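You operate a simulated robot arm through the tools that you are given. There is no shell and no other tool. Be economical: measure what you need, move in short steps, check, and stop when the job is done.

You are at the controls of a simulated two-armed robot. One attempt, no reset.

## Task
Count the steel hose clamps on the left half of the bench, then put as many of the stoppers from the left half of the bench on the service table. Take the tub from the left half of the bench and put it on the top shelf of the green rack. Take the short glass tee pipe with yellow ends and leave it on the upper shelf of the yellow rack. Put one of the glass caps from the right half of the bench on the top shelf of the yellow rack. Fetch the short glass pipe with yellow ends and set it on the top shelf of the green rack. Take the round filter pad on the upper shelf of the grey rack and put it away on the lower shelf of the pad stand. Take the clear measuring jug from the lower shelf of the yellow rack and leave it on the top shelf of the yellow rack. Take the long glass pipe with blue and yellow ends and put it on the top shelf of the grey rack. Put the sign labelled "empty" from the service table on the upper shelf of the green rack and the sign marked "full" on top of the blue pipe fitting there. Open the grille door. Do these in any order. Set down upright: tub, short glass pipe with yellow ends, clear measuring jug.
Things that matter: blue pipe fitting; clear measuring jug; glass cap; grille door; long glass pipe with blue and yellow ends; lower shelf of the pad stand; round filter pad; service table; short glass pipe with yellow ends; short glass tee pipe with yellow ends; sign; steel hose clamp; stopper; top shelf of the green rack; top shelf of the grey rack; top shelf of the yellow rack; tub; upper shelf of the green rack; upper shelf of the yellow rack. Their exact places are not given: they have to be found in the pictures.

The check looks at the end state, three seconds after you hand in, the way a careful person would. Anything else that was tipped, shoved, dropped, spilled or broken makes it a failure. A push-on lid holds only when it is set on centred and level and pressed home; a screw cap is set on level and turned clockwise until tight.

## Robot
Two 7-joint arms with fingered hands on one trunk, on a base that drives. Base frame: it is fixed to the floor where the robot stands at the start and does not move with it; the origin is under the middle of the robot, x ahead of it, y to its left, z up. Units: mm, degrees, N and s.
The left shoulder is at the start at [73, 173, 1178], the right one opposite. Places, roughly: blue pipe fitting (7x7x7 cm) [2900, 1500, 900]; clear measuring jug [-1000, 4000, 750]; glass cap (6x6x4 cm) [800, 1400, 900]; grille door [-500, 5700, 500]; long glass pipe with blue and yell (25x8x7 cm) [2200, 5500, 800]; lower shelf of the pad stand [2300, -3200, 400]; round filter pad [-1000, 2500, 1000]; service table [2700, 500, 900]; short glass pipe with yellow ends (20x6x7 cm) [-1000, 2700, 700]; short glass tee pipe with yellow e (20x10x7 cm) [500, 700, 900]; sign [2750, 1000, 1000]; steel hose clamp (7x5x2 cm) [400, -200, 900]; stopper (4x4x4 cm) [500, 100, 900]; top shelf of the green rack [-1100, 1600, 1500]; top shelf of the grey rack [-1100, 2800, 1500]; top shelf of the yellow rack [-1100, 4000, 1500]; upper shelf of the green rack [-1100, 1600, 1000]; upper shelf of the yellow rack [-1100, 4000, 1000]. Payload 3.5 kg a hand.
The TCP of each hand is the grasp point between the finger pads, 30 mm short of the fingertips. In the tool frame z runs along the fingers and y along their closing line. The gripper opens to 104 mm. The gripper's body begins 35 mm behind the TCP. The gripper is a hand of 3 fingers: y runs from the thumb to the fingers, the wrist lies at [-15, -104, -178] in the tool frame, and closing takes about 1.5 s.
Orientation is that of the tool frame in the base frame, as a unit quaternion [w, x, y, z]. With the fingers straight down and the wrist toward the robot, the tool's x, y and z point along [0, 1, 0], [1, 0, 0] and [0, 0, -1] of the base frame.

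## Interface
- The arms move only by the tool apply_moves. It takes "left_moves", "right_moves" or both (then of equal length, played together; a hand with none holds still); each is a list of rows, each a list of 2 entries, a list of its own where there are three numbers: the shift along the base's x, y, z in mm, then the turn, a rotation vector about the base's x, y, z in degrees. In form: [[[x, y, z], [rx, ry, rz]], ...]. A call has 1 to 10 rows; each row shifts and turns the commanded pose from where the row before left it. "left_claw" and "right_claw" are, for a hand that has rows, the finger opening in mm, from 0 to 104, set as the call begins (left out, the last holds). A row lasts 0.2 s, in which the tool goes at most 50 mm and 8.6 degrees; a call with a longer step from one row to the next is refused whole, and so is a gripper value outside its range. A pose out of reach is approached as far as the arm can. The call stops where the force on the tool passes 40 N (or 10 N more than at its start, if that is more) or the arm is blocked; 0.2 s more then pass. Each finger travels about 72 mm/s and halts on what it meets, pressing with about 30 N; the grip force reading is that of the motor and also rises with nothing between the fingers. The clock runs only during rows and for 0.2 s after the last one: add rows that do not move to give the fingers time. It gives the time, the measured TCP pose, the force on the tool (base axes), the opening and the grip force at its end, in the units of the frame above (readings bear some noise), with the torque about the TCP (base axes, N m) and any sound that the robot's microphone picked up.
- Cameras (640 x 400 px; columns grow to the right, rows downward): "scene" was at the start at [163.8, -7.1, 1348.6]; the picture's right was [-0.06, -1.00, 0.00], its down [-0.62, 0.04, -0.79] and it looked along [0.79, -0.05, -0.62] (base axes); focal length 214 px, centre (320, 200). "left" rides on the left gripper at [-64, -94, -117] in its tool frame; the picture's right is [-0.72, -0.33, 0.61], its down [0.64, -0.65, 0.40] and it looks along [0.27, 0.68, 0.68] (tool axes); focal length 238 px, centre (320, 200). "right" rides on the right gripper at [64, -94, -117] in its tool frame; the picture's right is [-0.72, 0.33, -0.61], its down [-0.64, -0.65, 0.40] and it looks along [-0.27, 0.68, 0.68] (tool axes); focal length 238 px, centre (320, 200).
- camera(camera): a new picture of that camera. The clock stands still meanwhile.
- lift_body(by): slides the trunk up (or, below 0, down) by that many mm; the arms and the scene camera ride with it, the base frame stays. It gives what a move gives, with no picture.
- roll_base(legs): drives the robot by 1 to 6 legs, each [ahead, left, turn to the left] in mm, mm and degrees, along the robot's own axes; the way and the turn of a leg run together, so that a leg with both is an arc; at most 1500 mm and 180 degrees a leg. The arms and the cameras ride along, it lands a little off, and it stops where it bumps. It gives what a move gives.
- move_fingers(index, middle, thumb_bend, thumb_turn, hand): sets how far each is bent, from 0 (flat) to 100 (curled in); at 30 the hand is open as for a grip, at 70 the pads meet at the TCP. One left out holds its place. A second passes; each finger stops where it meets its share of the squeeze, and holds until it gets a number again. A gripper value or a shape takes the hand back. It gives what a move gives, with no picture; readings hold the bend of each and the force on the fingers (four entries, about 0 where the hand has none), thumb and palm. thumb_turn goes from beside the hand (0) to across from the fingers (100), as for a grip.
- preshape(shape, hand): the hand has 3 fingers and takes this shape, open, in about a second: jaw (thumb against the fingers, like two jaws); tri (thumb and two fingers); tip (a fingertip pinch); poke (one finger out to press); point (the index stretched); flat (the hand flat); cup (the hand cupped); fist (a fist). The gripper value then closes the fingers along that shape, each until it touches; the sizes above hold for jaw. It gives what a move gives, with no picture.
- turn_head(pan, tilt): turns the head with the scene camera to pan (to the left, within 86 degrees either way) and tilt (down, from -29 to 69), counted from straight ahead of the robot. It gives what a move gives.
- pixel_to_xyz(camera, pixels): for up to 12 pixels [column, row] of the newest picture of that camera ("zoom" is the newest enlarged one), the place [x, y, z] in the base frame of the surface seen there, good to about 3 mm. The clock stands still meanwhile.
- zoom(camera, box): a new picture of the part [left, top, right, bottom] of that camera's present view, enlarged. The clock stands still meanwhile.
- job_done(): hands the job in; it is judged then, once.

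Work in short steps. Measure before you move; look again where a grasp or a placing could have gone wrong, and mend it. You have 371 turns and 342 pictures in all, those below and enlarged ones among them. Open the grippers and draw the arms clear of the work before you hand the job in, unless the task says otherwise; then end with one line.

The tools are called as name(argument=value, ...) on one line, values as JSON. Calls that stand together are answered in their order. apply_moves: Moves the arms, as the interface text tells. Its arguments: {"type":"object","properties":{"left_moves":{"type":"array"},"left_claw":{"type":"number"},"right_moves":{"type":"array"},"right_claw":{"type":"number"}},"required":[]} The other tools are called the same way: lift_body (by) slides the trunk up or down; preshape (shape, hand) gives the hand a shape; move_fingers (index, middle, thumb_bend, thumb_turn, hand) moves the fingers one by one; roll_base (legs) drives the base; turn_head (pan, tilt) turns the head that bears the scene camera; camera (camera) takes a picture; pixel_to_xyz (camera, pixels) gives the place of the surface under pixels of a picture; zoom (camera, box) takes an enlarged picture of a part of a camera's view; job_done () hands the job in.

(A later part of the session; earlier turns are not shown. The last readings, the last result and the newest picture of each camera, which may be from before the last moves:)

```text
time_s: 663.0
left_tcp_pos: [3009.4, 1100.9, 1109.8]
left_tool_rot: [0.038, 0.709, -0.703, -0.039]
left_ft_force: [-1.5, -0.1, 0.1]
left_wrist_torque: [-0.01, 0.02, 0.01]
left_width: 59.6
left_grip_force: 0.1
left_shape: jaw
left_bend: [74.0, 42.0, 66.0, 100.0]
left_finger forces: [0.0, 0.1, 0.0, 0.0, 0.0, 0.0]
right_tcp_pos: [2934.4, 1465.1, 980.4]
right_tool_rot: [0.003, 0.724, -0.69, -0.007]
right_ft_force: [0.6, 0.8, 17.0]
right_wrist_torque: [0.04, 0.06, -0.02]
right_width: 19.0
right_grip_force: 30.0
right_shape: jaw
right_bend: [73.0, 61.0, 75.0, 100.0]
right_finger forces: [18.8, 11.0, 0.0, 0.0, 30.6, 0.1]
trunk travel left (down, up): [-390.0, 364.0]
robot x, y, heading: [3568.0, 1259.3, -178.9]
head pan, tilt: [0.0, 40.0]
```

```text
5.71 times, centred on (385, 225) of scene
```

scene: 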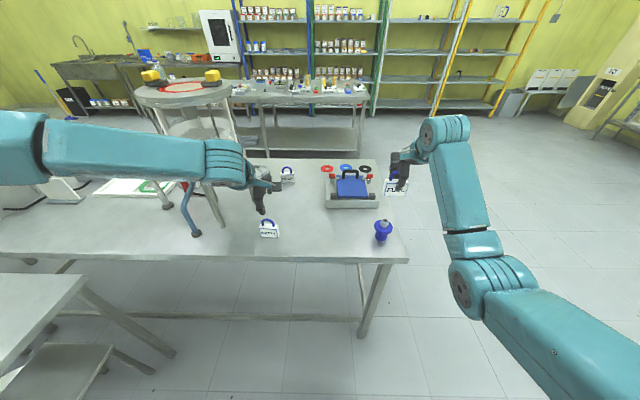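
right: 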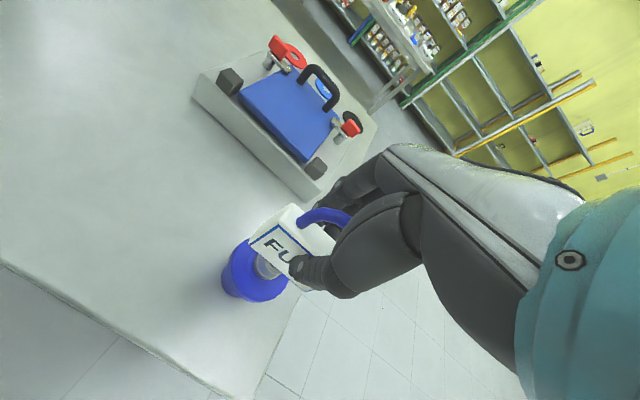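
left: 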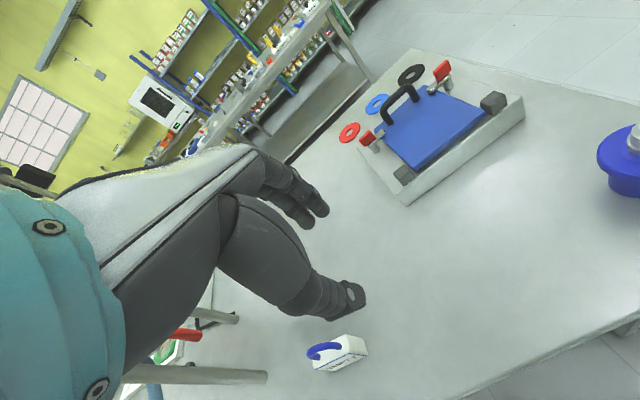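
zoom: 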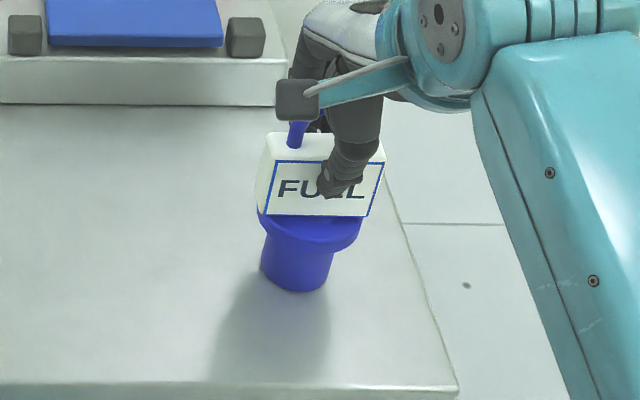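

Seated firmly (17 N). I open and rise straight up.

apply_moves(right_moves=[[[0, 0, 1], [0, 0, 0]], [[0, 0, 0], [0, 0, 0]], [[0, 0, 0], [0, 0, 0]], [[0, 0, 0], [0, 0, 0]], [[0, 0, 0], [0, 0, 0]], [[0, 0, 15], [0, 0, 0]], [[0, 0, 30], [0, 0, 0]], [[0, 0, 40], [0, 0, 0]], [[0, 0, 45], [0, 0, 0]]], right_claw=64)

zoom(camera="scene", box=[345, 190, 425, 260])

camera(camera="right")

```text
time_s: 665.0
left_tcp_pos: [3008.0, 1101.4, 1108.5]
left_tool_rot: [0.038, 0.71, -0.702, -0.039]
left_ft_force: [0.4, 0.1, -0.4]
left_wrist_torque: [0.01, 0.01, 0.02]
left_width: 59.7
left_grip_force: 0.1
left_shape: jaw
left_bend: [74.0, 42.0, 66.0, 100.0]
left_finger forces: [0.0, 0.0, 0.0, 0.0, 0.1, 0.0]
right_tcp_pos: [2935.4, 1465.6, 1106.5]
right_tool_rot: [0.0, 0.723, -0.691, -0.005]
right_ft_force: [-0.4, 0.3, 0.5]
right_wrist_torque: [-0.01, -0.02, -0.02]
right_width: 63.6
right_grip_force: 0.1
right_shape: jaw
right_bend: [29.0, 40.0, 64.0, 100.0]
right_finger forces: [0.0, 0.0, 0.0, 0.1, 0.0, 0.1]
trunk travel left (down, up): [-390.0, 364.0]
robot x, y, heading: [3567.8, 1261.1, -179.2]
head pan, tilt: [0.0, 40.0]
```

```text
5.71 times, centred on (385, 225) of scene
```

zoom: 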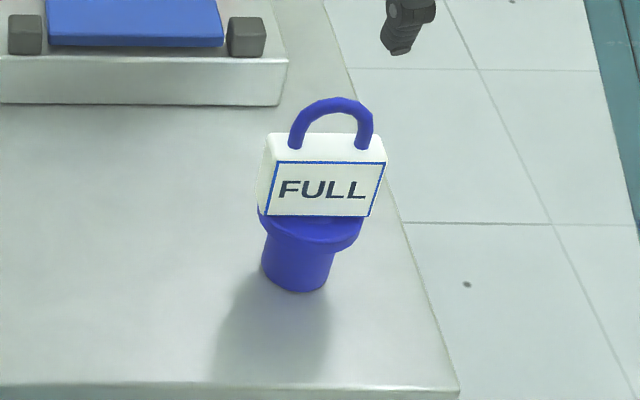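

```text
82 pictures are left
```

right: 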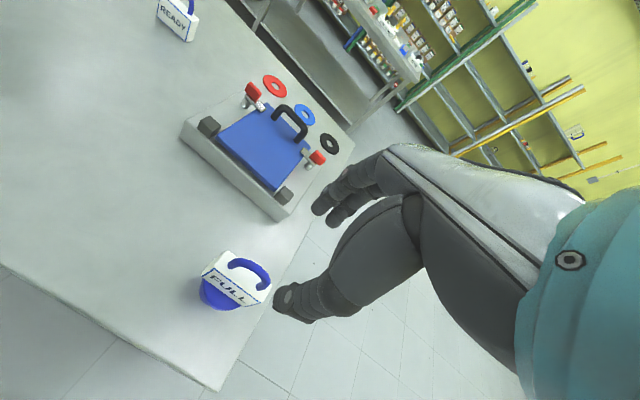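

FULL sits on the fitting. Now EMPTY with the left hand; I measure it.

zoom(camera="scene", box=[230, 190, 310, 260])

pixel_to_xyz(camera="zoom", pixels=[[245, 315], [375, 320], [245, 345], [375, 350], [240, 290], [370, 290], [300, 260], [305, 290], [225, 320]])

camera(camera="left")

```text
5.71 times, centred on (270, 225) of scene
```

zoom: 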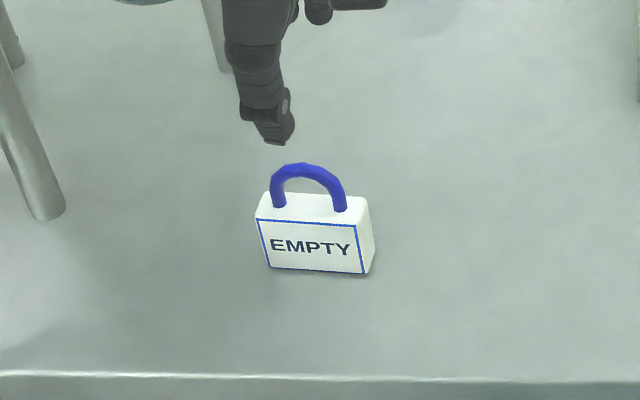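

```text
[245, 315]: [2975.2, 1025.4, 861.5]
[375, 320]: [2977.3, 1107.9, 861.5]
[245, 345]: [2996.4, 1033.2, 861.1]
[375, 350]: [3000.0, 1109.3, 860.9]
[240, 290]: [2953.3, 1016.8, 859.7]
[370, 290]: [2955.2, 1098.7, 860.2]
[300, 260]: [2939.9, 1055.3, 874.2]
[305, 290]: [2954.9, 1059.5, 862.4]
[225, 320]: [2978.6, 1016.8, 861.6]
```

```text
80 pictures are left
```

left: 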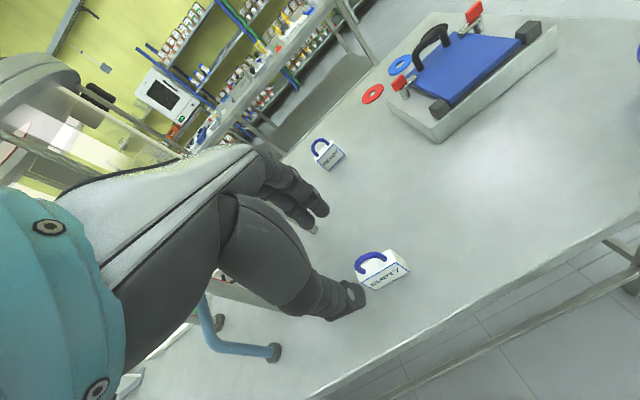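

pixel_to_xyz(camera="zoom", pixels=[[264, 240], [355, 250], [368, 240], [262, 205], [360, 205], [310, 208], [308, 168], [366, 215]])

pixel_to_xyz(camera="left", pixels=[[365, 285], [405, 272], [395, 255], [375, 258], [368, 257], [385, 265]])

```text
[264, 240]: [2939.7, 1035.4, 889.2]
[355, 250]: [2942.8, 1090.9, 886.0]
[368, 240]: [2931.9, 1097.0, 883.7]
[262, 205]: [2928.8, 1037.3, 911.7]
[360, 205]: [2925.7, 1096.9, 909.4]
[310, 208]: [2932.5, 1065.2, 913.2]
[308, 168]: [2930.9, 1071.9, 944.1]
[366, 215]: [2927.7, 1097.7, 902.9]
```

```text
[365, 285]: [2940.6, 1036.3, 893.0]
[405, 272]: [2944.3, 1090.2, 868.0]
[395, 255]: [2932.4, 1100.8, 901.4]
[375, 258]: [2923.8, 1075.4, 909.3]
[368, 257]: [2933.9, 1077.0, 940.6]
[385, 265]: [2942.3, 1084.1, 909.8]
```

EMPTY: centre (2928, 1066). I level the left tool and go above it, then down to z≈960.

apply_moves(left_moves=[[[-26, -12, 0], [0, -6, 0]], [[-27, -12, 0], [0, 0, 0]], [[-26, -11, 0], [0, 0, 0]], [[0, 0, -45], [0, 0, 0]], [[0, 0, -45], [0, 0, 0]], [[0, 0, -45], [0, 0, 0]], [[0, 0, 0], [0, 0, 0]]], left_claw=64)

camera(camera="left")

zoom(camera="scene", box=[230, 190, 310, 260])

```text
time_s: 666.6
left_tcp_pos: [2994.6, 1012.3, 1015.8]
left_tool_rot: [0.0, 0.71, -0.704, -0.003]
left_ft_force: [-1.1, -0.4, -0.7]
left_wrist_torque: [0.01, -0.03, 0.0]
left_width: 63.6
left_grip_force: 0.0
left_shape: jaw
left_bend: [29.0, 40.0, 64.0, 100.0]
left_finger forces: [0.0, 0.1, 0.0, 0.0, 0.0, 0.0]
left hand out of reach, approached as far as the arm can: row 1, 2, 3, 4, 5, 6
right_tcp_pos: [2934.1, 1465.9, 1106.7]
right_tool_rot: [0.001, 0.724, -0.69, -0.005]
right_ft_force: [0.3, 0.2, 0.2]
right_wrist_torque: [-0.02, -0.01, 0.0]
right_width: 63.4
right_grip_force: 0.0
right_shape: jaw
right_bend: [29.0, 40.0, 64.0, 100.0]
right_finger forces: [0.0, 0.0, 0.1, 0.1, 0.0, 0.0]
trunk travel left (down, up): [-390.0, 364.0]
robot x, y, heading: [3570.7, 1259.4, -179.0]
head pan, tilt: [0.0, 40.0]
```

```text
79 pictures are left
```

left: 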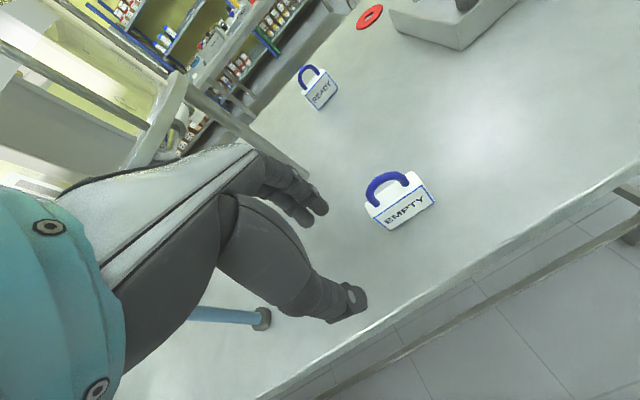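

```text
5.71 times, centred on (270, 225) of scene
```

zoom: 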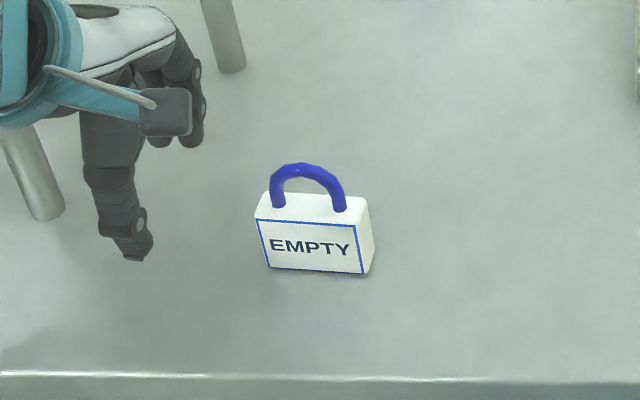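

The arm posture is awkward at this trunk height. I raise the right hand well away from FULL, raise the left, and lower the trunk 150 mm.

apply_moves(right_moves=[[[0, 20, 45], [0, 0, 0]], [[0, 20, 45], [0, 0, 0]], [[0, 20, 45], [0, 0, 0]], [[0, 20, 45], [0, 0, 0]], [[0, 0, 0], [0, 0, 0]]], left_moves=[[[0, 10, 45], [0, 0, 0]], [[0, 10, 45], [0, 0, 0]], [[0, 10, 30], [0, 0, 0]], [[0, 10, 0], [0, 0, 0]], [[0, 0, 0], [0, 0, 0]]])

lift_body(by=-150)

camera(camera="scene")

```text
time_s: 667.8
left_tcp_pos: [2995.7, 1053.2, 1135.5]
left_tool_rot: [0.001, 0.711, -0.703, -0.002]
left_ft_force: [0.9, -0.7, 0.0]
left_wrist_torque: [0.02, -0.01, -0.01]
left_width: 63.8
left_grip_force: 0.1
left_shape: jaw
left_bend: [29.0, 40.0, 64.0, 100.0]
left_finger forces: [0.0, 0.1, 0.0, 0.1, 0.0, 0.0]
right_tcp_pos: [2936.4, 1544.9, 1286.4]
right_tool_rot: [0.0, 0.723, -0.691, -0.004]
right_ft_force: [0.3, -0.5, -0.2]
right_wrist_torque: [0.01, -0.01, 0.0]
right_width: 63.5
right_grip_force: 0.0
right_shape: jaw
right_bend: [29.0, 40.0, 64.0, 100.0]
right_finger forces: [0.1, 0.0, 0.0, 0.0, 0.0, 0.0]
trunk travel left (down, up): [-390.0, 364.0]
robot x, y, heading: [3568.3, 1258.9, -179.1]
head pan, tilt: [0.0, 40.0]
```

```text
time_s: 669.6
left_tcp_pos: [2995.9, 1053.1, 987.0]
left_tool_rot: [0.001, 0.71, -0.704, -0.002]
left_ft_force: [0.0, -0.6, -0.4]
left_wrist_torque: [0.01, 0.0, 0.0]
left_width: 63.6
left_grip_force: 0.1
left_shape: jaw
left_bend: [29.0, 40.0, 64.0, 100.0]
left_finger forces: [0.0, 0.0, 0.0, 0.0, 0.0, 0.0]
right_tcp_pos: [2935.4, 1545.3, 1137.3]
right_tool_rot: [0.001, 0.724, -0.69, -0.004]
right_ft_force: [-0.1, -0.2, 0.1]
right_wrist_torque: [-0.01, 0.01, 0.0]
right_width: 63.6
right_grip_force: 0.0
right_shape: jaw
right_bend: [29.0, 40.0, 64.0, 100.0]
right_finger forces: [0.0, 0.1, 0.0, 0.0, 0.0, 0.0]
trunk travel left (down, up): [-240.0, 514.0]
robot x, y, heading: [3568.6, 1255.5, -179.1]
head pan, tilt: [0.0, 40.0]
```

```text
77 pictures are left
```

scene: 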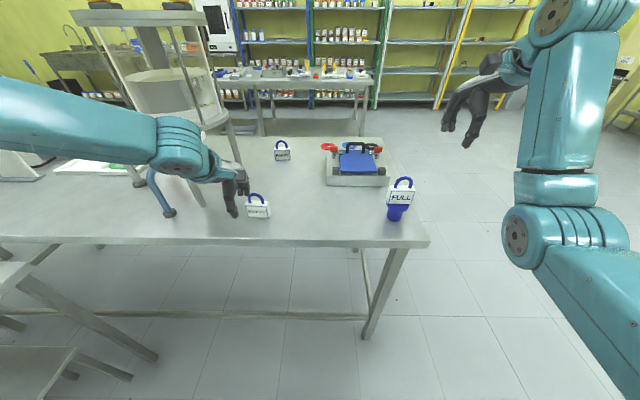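

apply_moves(left_moves=[[[-34, 7, 0], [0, 0, 0]], [[-34, 6, 0], [0, 0, 0]], [[0, 0, -25], [0, 0, 0]], [[0, 0, 0], [0, 0, 0]]])

camera(camera="left")

zoom(camera="scene", box=[210, 160, 300, 230])

```text
time_s: 670.6
left_tcp_pos: [2927.1, 1067.7, 960.2]
left_tool_rot: [0.0, 0.711, -0.703, -0.002]
left_ft_force: [0.3, -0.4, -0.3]
left_wrist_torque: [-0.01, 0.02, 0.0]
left_width: 63.6
left_grip_force: 0.0
left_shape: jaw
left_bend: [29.0, 40.0, 64.0, 100.0]
left_finger forces: [0.1, 0.0, 0.1, 0.0, 0.1, 0.0]
right_tcp_pos: [2934.3, 1546.2, 1137.1]
right_tool_rot: [0.001, 0.724, -0.69, -0.005]
right_ft_force: [0.3, -0.1, -0.1]
right_wrist_torque: [0.04, -0.01, 0.02]
right_width: 63.6
right_grip_force: 0.0
right_shape: jaw
right_bend: [29.0, 40.0, 64.0, 100.0]
right_finger forces: [0.0, 0.0, 0.0, 0.0, 0.1, 0.0]
trunk travel left (down, up): [-240.0, 514.0]
robot x, y, heading: [3570.8, 1260.5, -178.9]
head pan, tilt: [0.0, 40.0]
```

```text
76 pictures are left
```

left: 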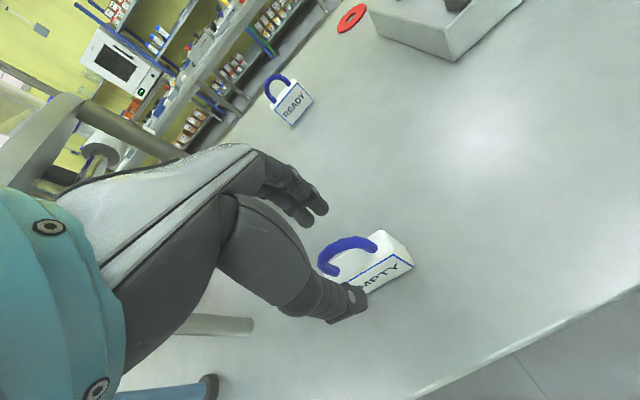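

```text
5.71 times, centred on (255, 195) of scene
```

zoom: 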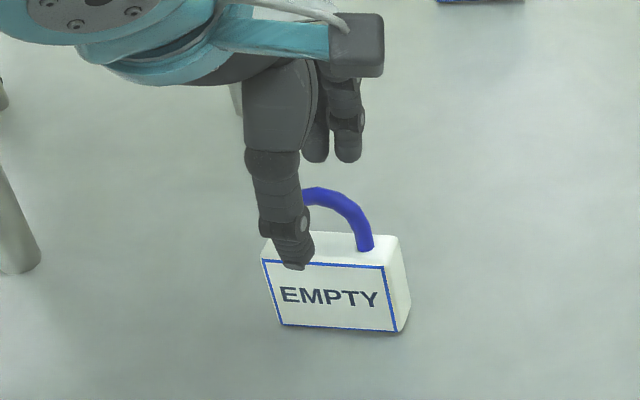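

Down 43 mm and close.

apply_moves(left_moves=[[[1, -2, -23], [0, 0, 0]], [[0, 0, -20], [0, 0, 0]], [[0, 0, 0], [0, 0, 0]]])

apply_moves(left_moves=[[[0, 0, 0], [0, 0, 0]], [[0, 0, 0], [0, 0, 0]], [[0, 0, 0], [0, 0, 0]], [[0, 0, 0], [0, 0, 0]], [[0, 0, 0], [0, 0, 0]], [[0, 0, 0], [0, 0, 0]], [[0, 0, 0], [0, 0, 0]]], left_claw=5)

lift_body(by=150)

camera(camera="left")

camera(camera="scene")

```text
time_s: 671.4
left_tcp_pos: [2931.8, 1062.2, 918.9]
left_tool_rot: [0.001, 0.71, -0.704, -0.002]
left_ft_force: [-0.8, -0.1, 0.5]
left_wrist_torque: [0.05, -0.02, 0.0]
left_width: 63.4
left_grip_force: 0.0
left_shape: jaw
left_bend: [29.0, 40.0, 64.0, 100.0]
left_finger forces: [0.1, 0.0, 0.1, 0.0, 0.0, 0.0]
left hand out of reach, approached as far as the arm can: row 2
right_tcp_pos: [2936.0, 1546.4, 1136.2]
right_tool_rot: [0.0, 0.724, -0.69, -0.005]
right_ft_force: [-0.1, -0.7, -0.1]
right_wrist_torque: [-0.02, -0.01, 0.02]
right_width: 63.6
right_grip_force: 0.1
right_shape: jaw
right_bend: [29.0, 40.0, 64.0, 100.0]
right_finger forces: [0.1, 0.1, 0.0, 0.1, 0.1, 0.0]
trunk travel left (down, up): [-240.0, 514.0]
robot x, y, heading: [3565.7, 1260.5, -178.8]
head pan, tilt: [0.0, 40.0]
```

```text
time_s: 673.0
left_tcp_pos: [2930.2, 1060.9, 917.5]
left_tool_rot: [0.001, 0.71, -0.704, -0.002]
left_ft_force: [0.1, -0.5, -0.2]
left_wrist_torque: [-0.01, -0.01, 0.02]
left_width: 19.8
left_grip_force: 29.9
left_shape: jaw
left_bend: [73.0, 59.0, 75.0, 100.0]
left_finger forces: [17.7, 8.8, 0.0, 0.0, 26.7, 0.0]
right_tcp_pos: [2934.9, 1545.7, 1135.8]
right_tool_rot: [0.0, 0.723, -0.691, -0.005]
right_ft_force: [0.7, -0.5, -0.1]
right_wrist_torque: [0.03, 0.01, -0.01]
right_width: 63.5
right_grip_force: 0.0
right_shape: jaw
right_bend: [29.0, 40.0, 64.0, 100.0]
right_finger forces: [0.1, 0.0, 0.1, 0.1, 0.0, 0.0]
trunk travel left (down, up): [-240.0, 514.0]
robot x, y, heading: [3569.4, 1259.9, -179.2]
head pan, tilt: [0.0, 40.0]
```

```text
time_s: 674.7
left_tcp_pos: [2949.0, 1061.4, 1132.7]
left_tool_rot: [0.039, 0.709, -0.703, -0.041]
left_ft_force: [-0.4, 0.2, -0.5]
left_wrist_torque: [-0.01, 0.0, -0.02]
left_width: 19.6
left_grip_force: 29.7
left_shape: jaw
left_bend: [73.0, 59.0, 75.0, 100.0]
left_finger forces: [17.7, 8.9, 0.1, 0.0, 26.5, 0.1]
right_tcp_pos: [2934.2, 1546.1, 1286.5]
right_tool_rot: [0.0, 0.723, -0.691, -0.005]
right_ft_force: [-0.1, -0.4, 0.1]
right_wrist_torque: [0.01, 0.0, 0.02]
right_width: 63.8
right_grip_force: 0.1
right_shape: jaw
right_bend: [29.0, 40.0, 64.0, 100.0]
right_finger forces: [0.1, 0.0, 0.0, 0.0, 0.0, 0.1]
trunk travel left (down, up): [-390.0, 364.0]
robot x, y, heading: [3565.5, 1257.2, -178.9]
head pan, tilt: [0.0, 40.0]
```

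```text
74 pictures are left
```

left: 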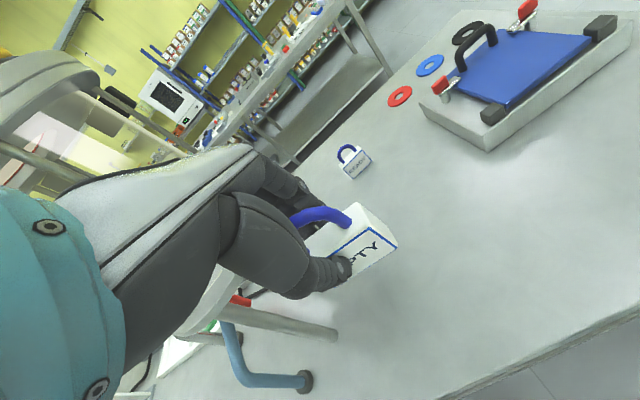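

```text
73 pictures are left
```

scene: 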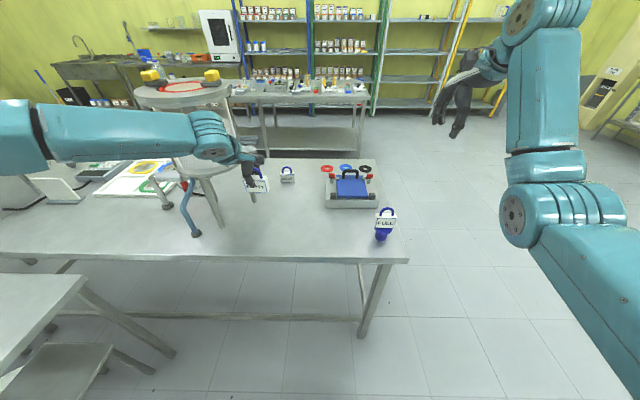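

EMPTY is held. I back off, drive round the table and across to the green rack.

roll_base(legs=[[-150, 0, 0], [0, -1060, 0], [1400, 0, -1], [1400, 0, 0], [800, 0, 0]])

turn_head(pan=15, tilt=20)

camera(camera="scene")

```text
time_s: 698.2
left_tcp_pos: [-523.5, 2043.1, 1133.4]
left_tool_rot: [0.039, 0.712, -0.7, -0.04]
left_ft_force: [-0.3, 0.2, -1.0]
left_wrist_torque: [-0.01, 0.0, 0.01]
left_width: 19.3
left_grip_force: 29.8
left_shape: jaw
left_bend: [73.0, 59.0, 75.0, 100.0]
left_finger forces: [17.7, 8.9, 0.0, 0.0, 26.7, 0.1]
right_tcp_pos: [-540.2, 2528.0, 1284.8]
right_tool_rot: [0.0, 0.726, -0.688, -0.004]
right_ft_force: [0.0, 0.6, 0.4]
right_wrist_torque: [0.01, 0.01, -0.01]
right_width: 63.6
right_grip_force: 0.0
right_shape: jaw
right_bend: [29.0, 40.0, 64.0, 100.0]
right_finger forces: [0.1, 0.0, 0.1, 0.0, 0.1, 0.1]
trunk travel left (down, up): [-390.0, 364.0]
robot x, y, heading: [98.2, 2245.4, -178.7]
head pan, tilt: [0.0, 40.0]
```

```text
time_s: 699.1
left_tcp_pos: [-522.9, 2044.5, 1133.7]
left_tool_rot: [0.041, 0.711, -0.701, -0.042]
left_ft_force: [0.0, -0.2, -1.1]
left_wrist_torque: [0.03, 0.01, 0.02]
left_width: 19.2
left_grip_force: 29.7
left_shape: jaw
left_bend: [73.0, 59.0, 75.0, 100.0]
left_finger forces: [17.7, 8.9, 0.0, 0.0, 26.7, 0.0]
right_tcp_pos: [-539.7, 2527.4, 1287.2]
right_tool_rot: [0.001, 0.726, -0.688, -0.005]
right_ft_force: [0.8, 0.3, 0.2]
right_wrist_torque: [-0.03, -0.02, -0.03]
right_width: 64.0
right_grip_force: 0.1
right_shape: jaw
right_bend: [29.0, 40.0, 64.0, 100.0]
right_finger forces: [0.1, 0.1, 0.1, 0.0, 0.0, 0.1]
trunk travel left (down, up): [-390.0, 364.0]
robot x, y, heading: [92.5, 2243.7, -178.7]
head pan, tilt: [15.0, 20.0]
```

```text
72 pictures are left
```

scene: 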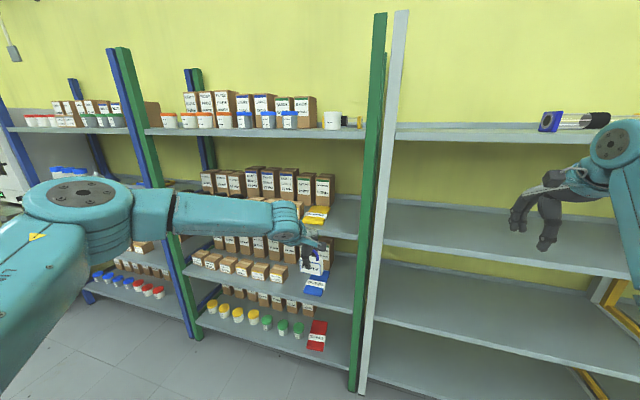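

zoom(camera="scene", box=[270, 160, 390, 260])

pixel_to_xyz(camera="zoom", pixels=[[380, 240], [410, 220], [350, 290], [300, 225], [260, 235], [330, 210], [400, 290], [440, 260], [350, 190], [300, 200]])

```text
4.00 times, centred on (330, 210) of scene
```

zoom: 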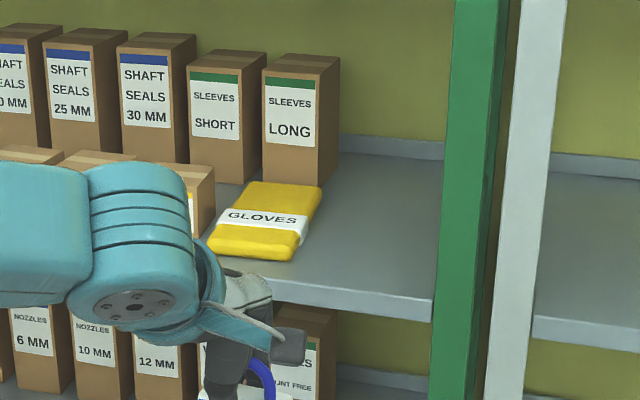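

```text
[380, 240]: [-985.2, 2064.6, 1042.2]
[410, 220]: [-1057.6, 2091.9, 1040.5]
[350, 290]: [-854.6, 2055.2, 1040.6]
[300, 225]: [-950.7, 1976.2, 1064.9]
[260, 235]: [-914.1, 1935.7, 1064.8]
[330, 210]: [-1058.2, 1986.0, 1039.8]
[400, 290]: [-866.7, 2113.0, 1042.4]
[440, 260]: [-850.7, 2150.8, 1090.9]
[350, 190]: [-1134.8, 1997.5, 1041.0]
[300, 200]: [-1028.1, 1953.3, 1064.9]
```

Free spot ≈(-930, 2062) on the green upper shelf (z≈1041). I draw the right hand back, level the left tool and set height.

apply_moves(right_moves=[[[40, 10, 0], [0, 0, 0]], [[40, 10, 0], [0, 0, 0]], [[40, 10, 0], [0, 0, 0]], [[40, 10, 0], [0, 0, 0]], [[40, 10, 0], [0, 0, 0]], [[40, 10, 0], [0, 0, 0]]], left_moves=[[[10, 5, 0], [0, -6, 0]], [[0, 6, 0], [0, 0, 0]], [[0, 6, 0], [0, 0, 0]], [[0, 0, 0], [0, 0, 0]], [[0, 0, 0], [0, 0, 0]], [[0, 0, 0], [0, 0, 0]]])

roll_base(legs=[[100, 0, -1.2]])

camera(camera="scene")

```text
time_s: 700.5
left_tcp_pos: [-501.1, 2053.1, 1137.9]
left_tool_rot: [0.004, 0.712, -0.702, -0.005]
left_ft_force: [0.6, 0.0, -0.8]
left_wrist_torque: [0.02, -0.01, -0.02]
left_width: 19.4
left_grip_force: 30.1
left_shape: jaw
left_bend: [73.0, 59.0, 75.0, 100.0]
left_finger forces: [17.7, 8.9, 0.0, 0.0, 26.7, 0.0]
left hand out of reach, approached as far as the arm can: row 1, 2, 3
right_tcp_pos: [-299.0, 2586.6, 1287.2]
right_tool_rot: [0.001, 0.726, -0.688, -0.005]
right_ft_force: [0.6, -0.3, 0.7]
right_wrist_torque: [0.02, -0.02, 0.01]
right_width: 63.4
right_grip_force: 0.1
right_shape: jaw
right_bend: [29.0, 40.0, 64.0, 100.0]
right_finger forces: [0.1, 0.0, 0.1, 0.0, 0.1, 0.1]
trunk travel left (down, up): [-390.0, 364.0]
robot x, y, heading: [98.1, 2241.8, -178.9]
head pan, tilt: [15.0, 20.0]
```

```text
time_s: 701.6
left_tcp_pos: [-607.0, 2062.4, 1136.5]
left_tool_rot: [-0.003, -0.705, 0.709, 0.005]
left_ft_force: [-0.2, -0.3, -1.1]
left_wrist_torque: [0.0, -0.01, -0.01]
left_width: 19.5
left_grip_force: 30.3
left_shape: jaw
left_bend: [73.0, 59.0, 75.0, 100.0]
left_finger forces: [17.7, 8.8, 0.0, 0.1, 26.7, 0.0]
right_tcp_pos: [-394.0, 2595.2, 1287.0]
right_tool_rot: [0.0, 0.718, -0.696, -0.005]
right_ft_force: [0.2, 0.3, -0.7]
right_wrist_torque: [0.02, 0.0, -0.02]
right_width: 63.8
right_grip_force: 0.1
right_shape: jaw
right_bend: [29.0, 40.0, 64.0, 100.0]
right_finger forces: [0.0, 0.0, 0.0, 0.0, 0.1, 0.1]
trunk travel left (down, up): [-390.0, 364.0]
robot x, y, heading: [-3.4, 2241.4, -179.9]
head pan, tilt: [15.0, 20.0]
```

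```text
70 pictures are left
```

scene: 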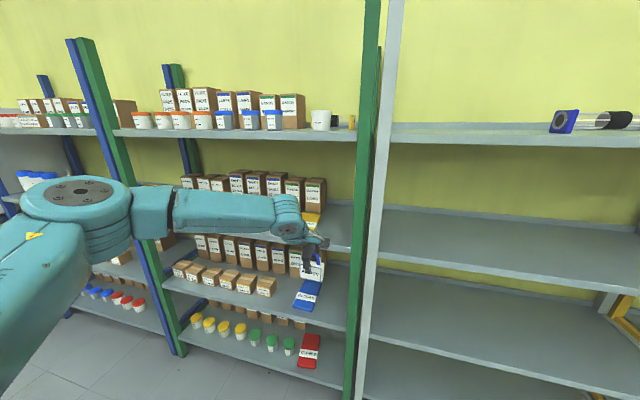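

pixel_to_xyz(camera="scene", pixels=[[288, 198], [250, 205], [200, 205], [150, 200], [315, 240]])

```text
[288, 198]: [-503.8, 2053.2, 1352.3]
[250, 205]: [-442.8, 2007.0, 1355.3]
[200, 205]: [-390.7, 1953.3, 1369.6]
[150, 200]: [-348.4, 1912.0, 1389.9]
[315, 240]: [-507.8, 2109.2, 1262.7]
```

Clear under the top shelf. Forward 325 mm.

roll_base(legs=[[320, 0, 0]])

camera(camera="left")

camera(camera="scene")

```text
time_s: 703.8
left_tcp_pos: [-924.0, 2062.2, 1136.3]
left_tool_rot: [-0.003, -0.705, 0.71, 0.005]
left_ft_force: [-0.2, 0.2, -1.5]
left_wrist_torque: [0.0, 0.0, -0.03]
left_width: 19.5
left_grip_force: 29.9
left_shape: jaw
left_bend: [73.0, 59.0, 75.0, 100.0]
left_finger forces: [17.8, 8.9, 0.1, 0.1, 26.7, 0.0]
right_tcp_pos: [-711.5, 2593.8, 1287.7]
right_tool_rot: [0.0, 0.718, -0.696, -0.005]
right_ft_force: [0.0, -0.4, -0.1]
right_wrist_torque: [-0.01, 0.01, 0.01]
right_width: 63.7
right_grip_force: 0.0
right_shape: jaw
right_bend: [29.0, 40.0, 64.0, 100.0]
right_finger forces: [0.1, 0.0, 0.0, 0.1, 0.0, 0.0]
trunk travel left (down, up): [-390.0, 364.0]
robot x, y, heading: [-319.9, 2247.1, -179.7]
head pan, tilt: [15.0, 20.0]
```

```text
69 pictures are left
```

left: 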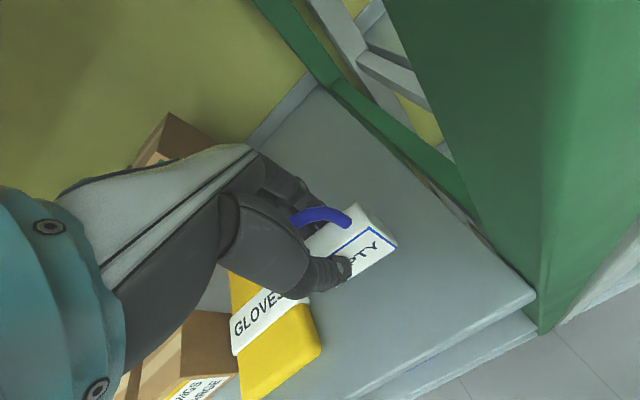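

```text
68 pictures are left
```

scene: 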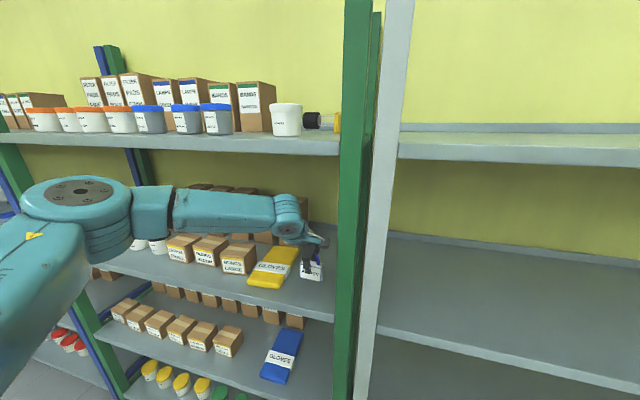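

Good position. I lower it to the shelf (~40 mm) in steps.

apply_moves(left_moves=[[[0, 0, -20], [0, 0, 0]], [[0, 0, -10], [0, 0, 0]], [[0, 0, -3], [0, 0, 0]], [[0, 0, -3], [0, 0, 0]], [[0, 0, -2], [0, 0, 0]], [[0, 0, -2], [0, 0, 0]], [[0, 0, 0], [0, 0, 0]]])

camera(camera="left")

```text
time_s: 705.4
left_tcp_pos: [-918.1, 2055.6, 1099.7]
left_tool_rot: [-0.003, -0.705, 0.709, 0.005]
left_ft_force: [-0.2, 0.4, -0.9]
left_wrist_torque: [0.01, -0.02, 0.02]
left_width: 19.4
left_grip_force: 30.5
left_shape: jaw
left_bend: [73.0, 59.0, 75.0, 100.0]
left_finger forces: [17.8, 8.9, 0.1, 0.1, 26.5, 0.0]
left hand out of reach, approached as far as the arm can: row 1, 2, 6
right_tcp_pos: [-710.2, 2592.5, 1287.6]
right_tool_rot: [0.0, 0.718, -0.696, -0.004]
right_ft_force: [0.0, -0.3, 1.4]
right_wrist_torque: [-0.02, -0.01, -0.03]
right_width: 63.7
right_grip_force: 0.2
right_shape: jaw
right_bend: [29.0, 40.0, 64.0, 100.0]
right_finger forces: [0.0, 0.1, 0.0, 0.0, 0.0, 0.0]
trunk travel left (down, up): [-390.0, 364.0]
robot x, y, heading: [-324.8, 2241.9, -180.0]
head pan, tilt: [15.0, 20.0]
```

```text
67 pictures are left
```

left: 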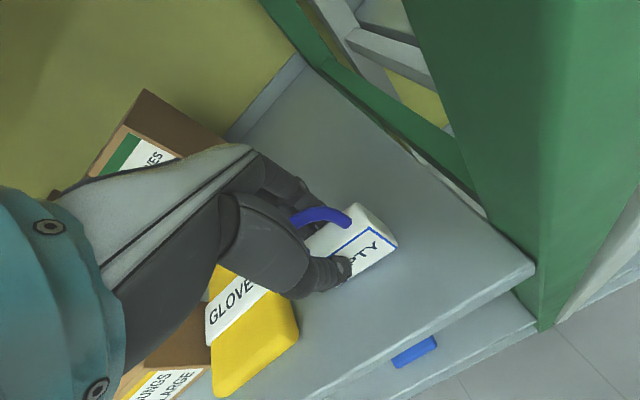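

I finish the lowering with the trunk.

lift_body(by=-3)

lift_body(by=-2)

```text
time_s: 705.9
left_tcp_pos: [-918.0, 2055.7, 1097.3]
left_tool_rot: [-0.003, -0.705, 0.709, 0.005]
left_ft_force: [-0.1, -0.4, 2.3]
left_wrist_torque: [0.02, 0.03, 0.02]
left_width: 19.3
left_grip_force: 30.3
left_shape: jaw
left_bend: [73.0, 59.0, 75.0, 100.0]
left_finger forces: [18.0, 9.0, 0.0, 0.0, 27.2, 0.0]
right_tcp_pos: [-709.1, 2592.1, 1284.3]
right_tool_rot: [0.0, 0.719, -0.695, -0.005]
right_ft_force: [0.2, 0.1, -0.4]
right_wrist_torque: [0.0, 0.02, 0.03]
right_width: 63.6
right_grip_force: 0.1
right_shape: jaw
right_bend: [29.0, 40.0, 64.0, 100.0]
right_finger forces: [0.0, 0.0, 0.0, 0.0, 0.1, 0.0]
trunk travel left (down, up): [-387.0, 367.0]
robot x, y, heading: [-317.7, 2242.5, -180.1]
head pan, tilt: [15.0, 20.0]
```

```text
time_s: 706.4
left_tcp_pos: [-916.1, 2055.2, 1096.7]
left_tool_rot: [-0.004, -0.705, 0.709, 0.004]
left_ft_force: [0.7, -0.4, 9.4]
left_wrist_torque: [0.02, 0.04, 0.02]
left_width: 19.3
left_grip_force: 30.3
left_shape: jaw
left_bend: [73.0, 59.0, 75.0, 100.0]
left_finger forces: [18.6, 9.7, 0.0, 0.0, 28.6, 0.0]
right_tcp_pos: [-710.3, 2593.1, 1282.9]
right_tool_rot: [0.001, 0.718, -0.696, -0.006]
right_ft_force: [-0.6, 0.2, -0.7]
right_wrist_torque: [0.01, -0.01, -0.03]
right_width: 63.6
right_grip_force: 0.0
right_shape: jaw
right_bend: [29.0, 40.0, 64.0, 100.0]
right_finger forces: [0.0, 0.1, 0.0, 0.0, 0.1, 0.0]
trunk travel left (down, up): [-385.0, 369.0]
robot x, y, heading: [-321.0, 2244.9, -179.8]
head pan, tilt: [15.0, 20.0]
```

Down (9 N). I open, raise 66 mm and roll back.

apply_moves(left_moves=[[[0, 0, 0], [0, 0, 0]], [[0, 0, 0], [0, 0, 0]], [[0, 0, 0], [0, 0, 0]], [[0, 0, 0], [0, 0, 0]]], left_claw=60)

lift_body(by=66)

camera(camera="left")

```text
time_s: 707.4
left_tcp_pos: [-918.3, 2055.4, 1094.6]
left_tool_rot: [-0.004, -0.704, 0.71, 0.004]
left_ft_force: [-0.5, -0.5, -0.2]
left_wrist_torque: [0.0, 0.03, -0.03]
left_width: 59.1
left_grip_force: 0.1
left_shape: jaw
left_bend: [74.0, 42.0, 66.0, 100.0]
left_finger forces: [0.1, 0.0, 0.0, 0.0, 0.0, 0.0]
right_tcp_pos: [-710.4, 2592.3, 1283.3]
right_tool_rot: [0.0, 0.718, -0.696, -0.005]
right_ft_force: [0.3, 0.0, -0.1]
right_wrist_torque: [-0.04, 0.0, 0.02]
right_width: 63.5
right_grip_force: 0.1
right_shape: jaw
right_bend: [29.0, 40.0, 64.0, 100.0]
right_finger forces: [0.1, 0.0, 0.1, 0.0, 0.0, 0.0]
trunk travel left (down, up): [-385.0, 369.0]
robot x, y, heading: [-321.2, 2244.9, -179.8]
head pan, tilt: [15.0, 20.0]
```

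```text
time_s: 708.4
left_tcp_pos: [-911.6, 2054.7, 1175.9]
left_tool_rot: [-0.013, -0.705, 0.709, 0.014]
left_ft_force: [-1.2, 0.6, -0.1]
left_wrist_torque: [0.01, -0.02, 0.01]
left_width: 59.5
left_grip_force: 0.1
left_shape: jaw
left_bend: [74.0, 42.0, 66.0, 100.0]
left_finger forces: [0.0, 0.0, 0.0, 0.0, 0.0, 0.1]
right_tcp_pos: [-709.4, 2594.2, 1348.7]
right_tool_rot: [0.0, 0.718, -0.696, -0.004]
right_ft_force: [-0.1, -0.9, 0.7]
right_wrist_torque: [0.01, 0.05, -0.03]
right_width: 63.6
right_grip_force: 0.1
right_shape: jaw
right_bend: [29.0, 40.0, 64.0, 100.0]
right_finger forces: [0.1, 0.1, 0.1, 0.0, 0.0, 0.0]
trunk travel left (down, up): [-451.0, 303.0]
robot x, y, heading: [-320.8, 2242.3, -179.5]
head pan, tilt: [15.0, 20.0]
```

```text
66 pictures are left
```

left: 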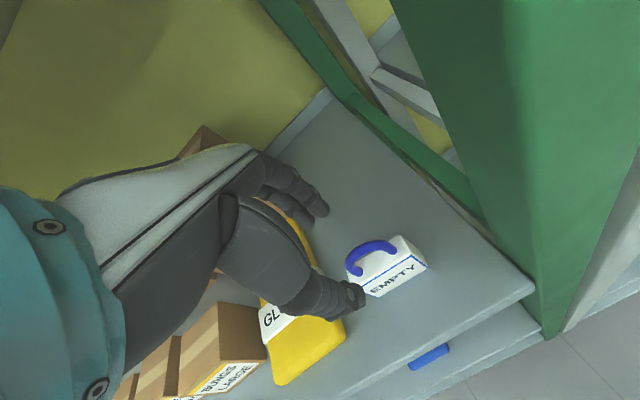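

The sign stands. I roll back straight.

roll_base(legs=[[-380, 0, 0]])

turn_head(pan=20, tilt=15)

camera(camera="scene")

zoom(camera="scene", box=[200, 100, 400, 280])

```text
time_s: 710.8
left_tcp_pos: [-533.3, 2053.9, 1176.3]
left_tool_rot: [-0.013, -0.706, 0.708, 0.013]
left_ft_force: [0.8, -0.8, -0.7]
left_wrist_torque: [-0.01, -0.02, 0.02]
left_width: 59.6
left_grip_force: 0.0
left_shape: jaw
left_bend: [74.0, 42.0, 66.0, 100.0]
left_finger forces: [0.0, 0.0, 0.0, 0.1, 0.1, 0.0]
right_tcp_pos: [-333.0, 2594.1, 1349.3]
right_tool_rot: [0.001, 0.719, -0.695, -0.006]
right_ft_force: [-0.2, -0.6, -0.9]
right_wrist_torque: [0.04, 0.01, 0.01]
right_width: 63.7
right_grip_force: 0.1
right_shape: jaw
right_bend: [29.0, 40.0, 64.0, 100.0]
right_finger forces: [0.0, 0.1, 0.1, 0.0, 0.1, 0.0]
trunk travel left (down, up): [-451.0, 303.0]
robot x, y, heading: [55.8, 2239.4, -179.6]
head pan, tilt: [15.0, 20.0]
```

```text
time_s: 711.5
left_tcp_pos: [-532.3, 2053.9, 1177.2]
left_tool_rot: [-0.012, -0.706, 0.708, 0.013]
left_ft_force: [-0.3, -0.3, -0.5]
left_wrist_torque: [0.0, 0.03, -0.02]
left_width: 59.4
left_grip_force: 0.1
left_shape: jaw
left_bend: [74.0, 42.0, 66.0, 100.0]
left_finger forces: [0.1, 0.1, 0.0, 0.0, 0.0, 0.1]
right_tcp_pos: [-333.4, 2592.2, 1346.9]
right_tool_rot: [0.0, 0.72, -0.694, -0.006]
right_ft_force: [0.0, 0.6, 0.5]
right_wrist_torque: [-0.05, 0.02, 0.01]
right_width: 63.9
right_grip_force: 0.0
right_shape: jaw
right_bend: [29.0, 40.0, 64.0, 100.0]
right_finger forces: [0.0, 0.0, 0.0, 0.0, 0.1, 0.0]
trunk travel left (down, up): [-451.0, 303.0]
robot x, y, heading: [59.6, 2244.1, -179.7]
head pan, tilt: [20.0, 15.0]
```

```text
65 pictures are left
```

scene: 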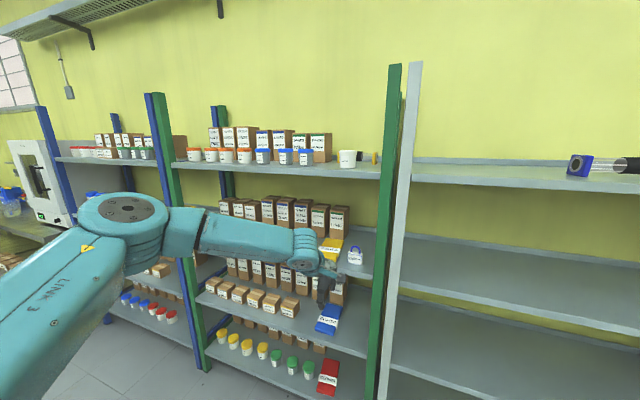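

```text
2.22 times, centred on (300, 190) of scene
```

zoom: 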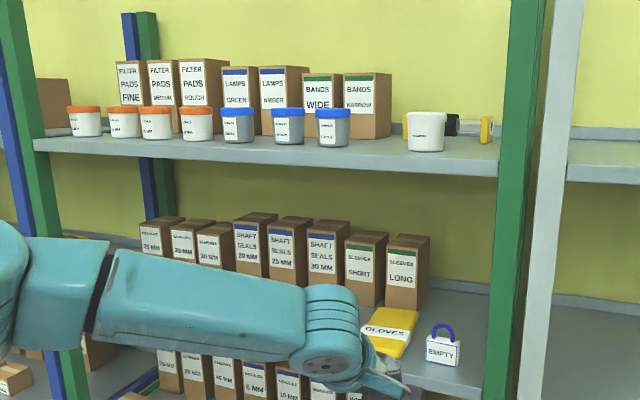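

All in place. To be sure of the clamp count I look at the bench from its other side.

roll_base(legs=[[-1450, 0, 0], [0, 1450, 0], [0, 600, 0]])

turn_head(pan=0, tilt=40)

camera(camera="scene")

turn_head(pan=35, tilt=40)

camera(camera="scene")

```text
time_s: 728.6
left_tcp_pos: [967.3, -10.8, 1176.8]
left_tool_rot: [0.012, 0.713, -0.701, -0.013]
left_ft_force: [-0.8, 0.1, 0.1]
left_wrist_torque: [-0.05, -0.02, -0.01]
left_width: 59.7
left_grip_force: 0.0
left_shape: jaw
left_bend: [74.0, 42.0, 66.0, 100.0]
left_finger forces: [0.1, 0.0, 0.0, 0.0, 0.0, 0.0]
right_tcp_pos: [1157.3, 531.8, 1348.7]
right_tool_rot: [0.0, 0.726, -0.688, -0.006]
right_ft_force: [0.0, -0.5, -0.6]
right_wrist_torque: [0.01, 0.01, 0.01]
right_width: 63.4
right_grip_force: 0.1
right_shape: jaw
right_bend: [29.0, 40.0, 64.0, 100.0]
right_finger forces: [0.1, 0.0, 0.0, 0.1, 0.0, 0.0]
trunk travel left (down, up): [-451.0, 303.0]
robot x, y, heading: [1552.2, 191.4, -178.8]
head pan, tilt: [20.0, 15.0]
```

```text
time_s: 729.5
left_tcp_pos: [966.6, -9.1, 1176.8]
left_tool_rot: [0.013, 0.712, -0.702, -0.014]
left_ft_force: [-0.5, 0.2, -0.2]
left_wrist_torque: [0.0, -0.01, -0.02]
left_width: 59.7
left_grip_force: 0.0
left_shape: jaw
left_bend: [74.0, 42.0, 66.0, 100.0]
left_finger forces: [0.1, 0.0, 0.1, 0.1, 0.0, 0.0]
right_tcp_pos: [1157.4, 533.3, 1348.4]
right_tool_rot: [0.0, 0.726, -0.688, -0.005]
right_ft_force: [0.4, 0.1, -0.1]
right_wrist_torque: [0.0, 0.01, 0.03]
right_width: 63.6
right_grip_force: 0.1
right_shape: jaw
right_bend: [29.0, 40.0, 64.0, 100.0]
right_finger forces: [0.0, 0.0, 0.1, 0.1, 0.0, 0.0]
trunk travel left (down, up): [-451.0, 303.0]
robot x, y, heading: [1550.6, 195.0, -178.5]
head pan, tilt: [0.0, 40.0]
```

```text
63 pictures are left
```

scene: 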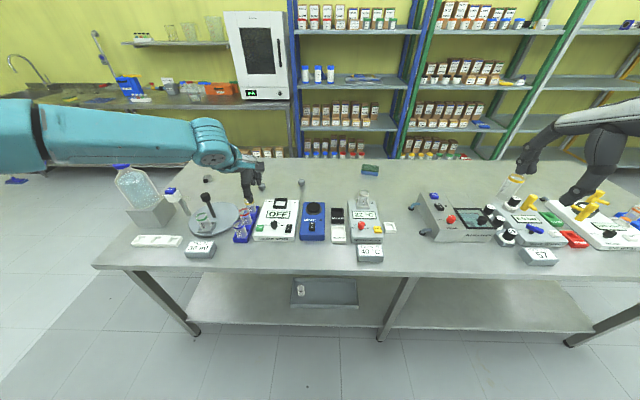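

```text
time_s: 730.5
left_tcp_pos: [967.8, -10.9, 1177.2]
left_tool_rot: [0.012, 0.713, -0.701, -0.013]
left_ft_force: [0.0, -0.3, 0.3]
left_wrist_torque: [0.01, -0.01, 0.03]
left_width: 59.7
left_grip_force: 0.0
left_shape: jaw
left_bend: [74.0, 42.0, 66.0, 100.0]
left_finger forces: [0.0, 0.1, 0.0, 0.0, 0.0, 0.0]
right_tcp_pos: [1156.5, 533.2, 1349.8]
right_tool_rot: [0.0, 0.726, -0.688, -0.005]
right_ft_force: [-0.5, 0.7, 0.8]
right_wrist_torque: [-0.04, 0.03, 0.0]
right_width: 63.7
right_grip_force: 0.1
right_shape: jaw
right_bend: [29.0, 40.0, 64.0, 100.0]
right_finger forces: [0.0, 0.1, 0.0, 0.0, 0.1, 0.0]
trunk travel left (down, up): [-451.0, 303.0]
robot x, y, heading: [1550.2, 190.0, -178.6]
head pan, tilt: [35.0, 40.0]
```

```text
62 pictures are left
```

scene: 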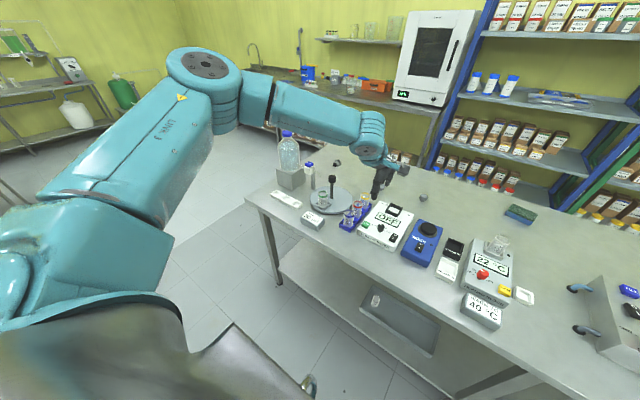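

Labels read upright from this side, confirming "left half" is the low-y half. I enlarge it for a last count.

zoom(camera="scene", box=[250, 120, 450, 260])

zoom(camera="scene", box=[380, 170, 640, 340])

```text
2.86 times, centred on (350, 190) of scene
```

zoom: 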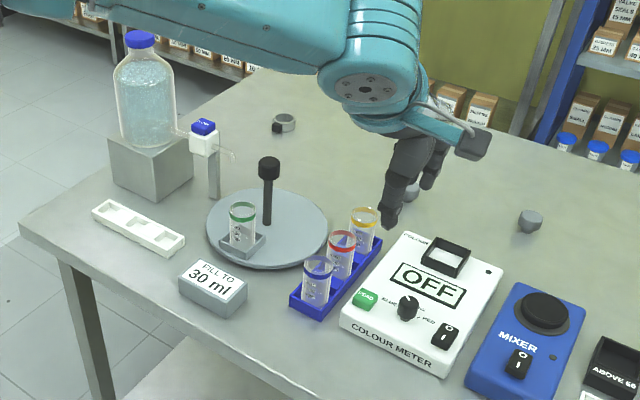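

```text
2.35 times, centred on (510, 255) of scene
```

zoom: 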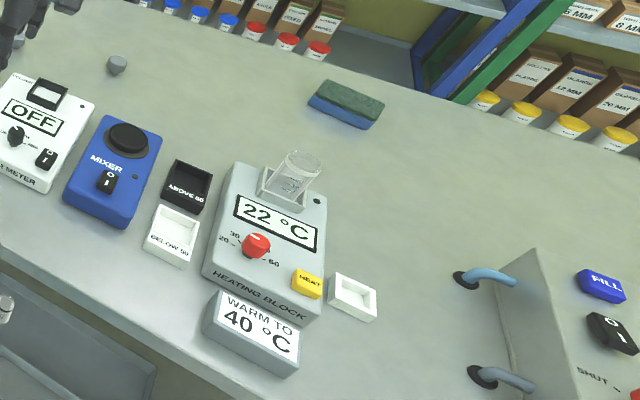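

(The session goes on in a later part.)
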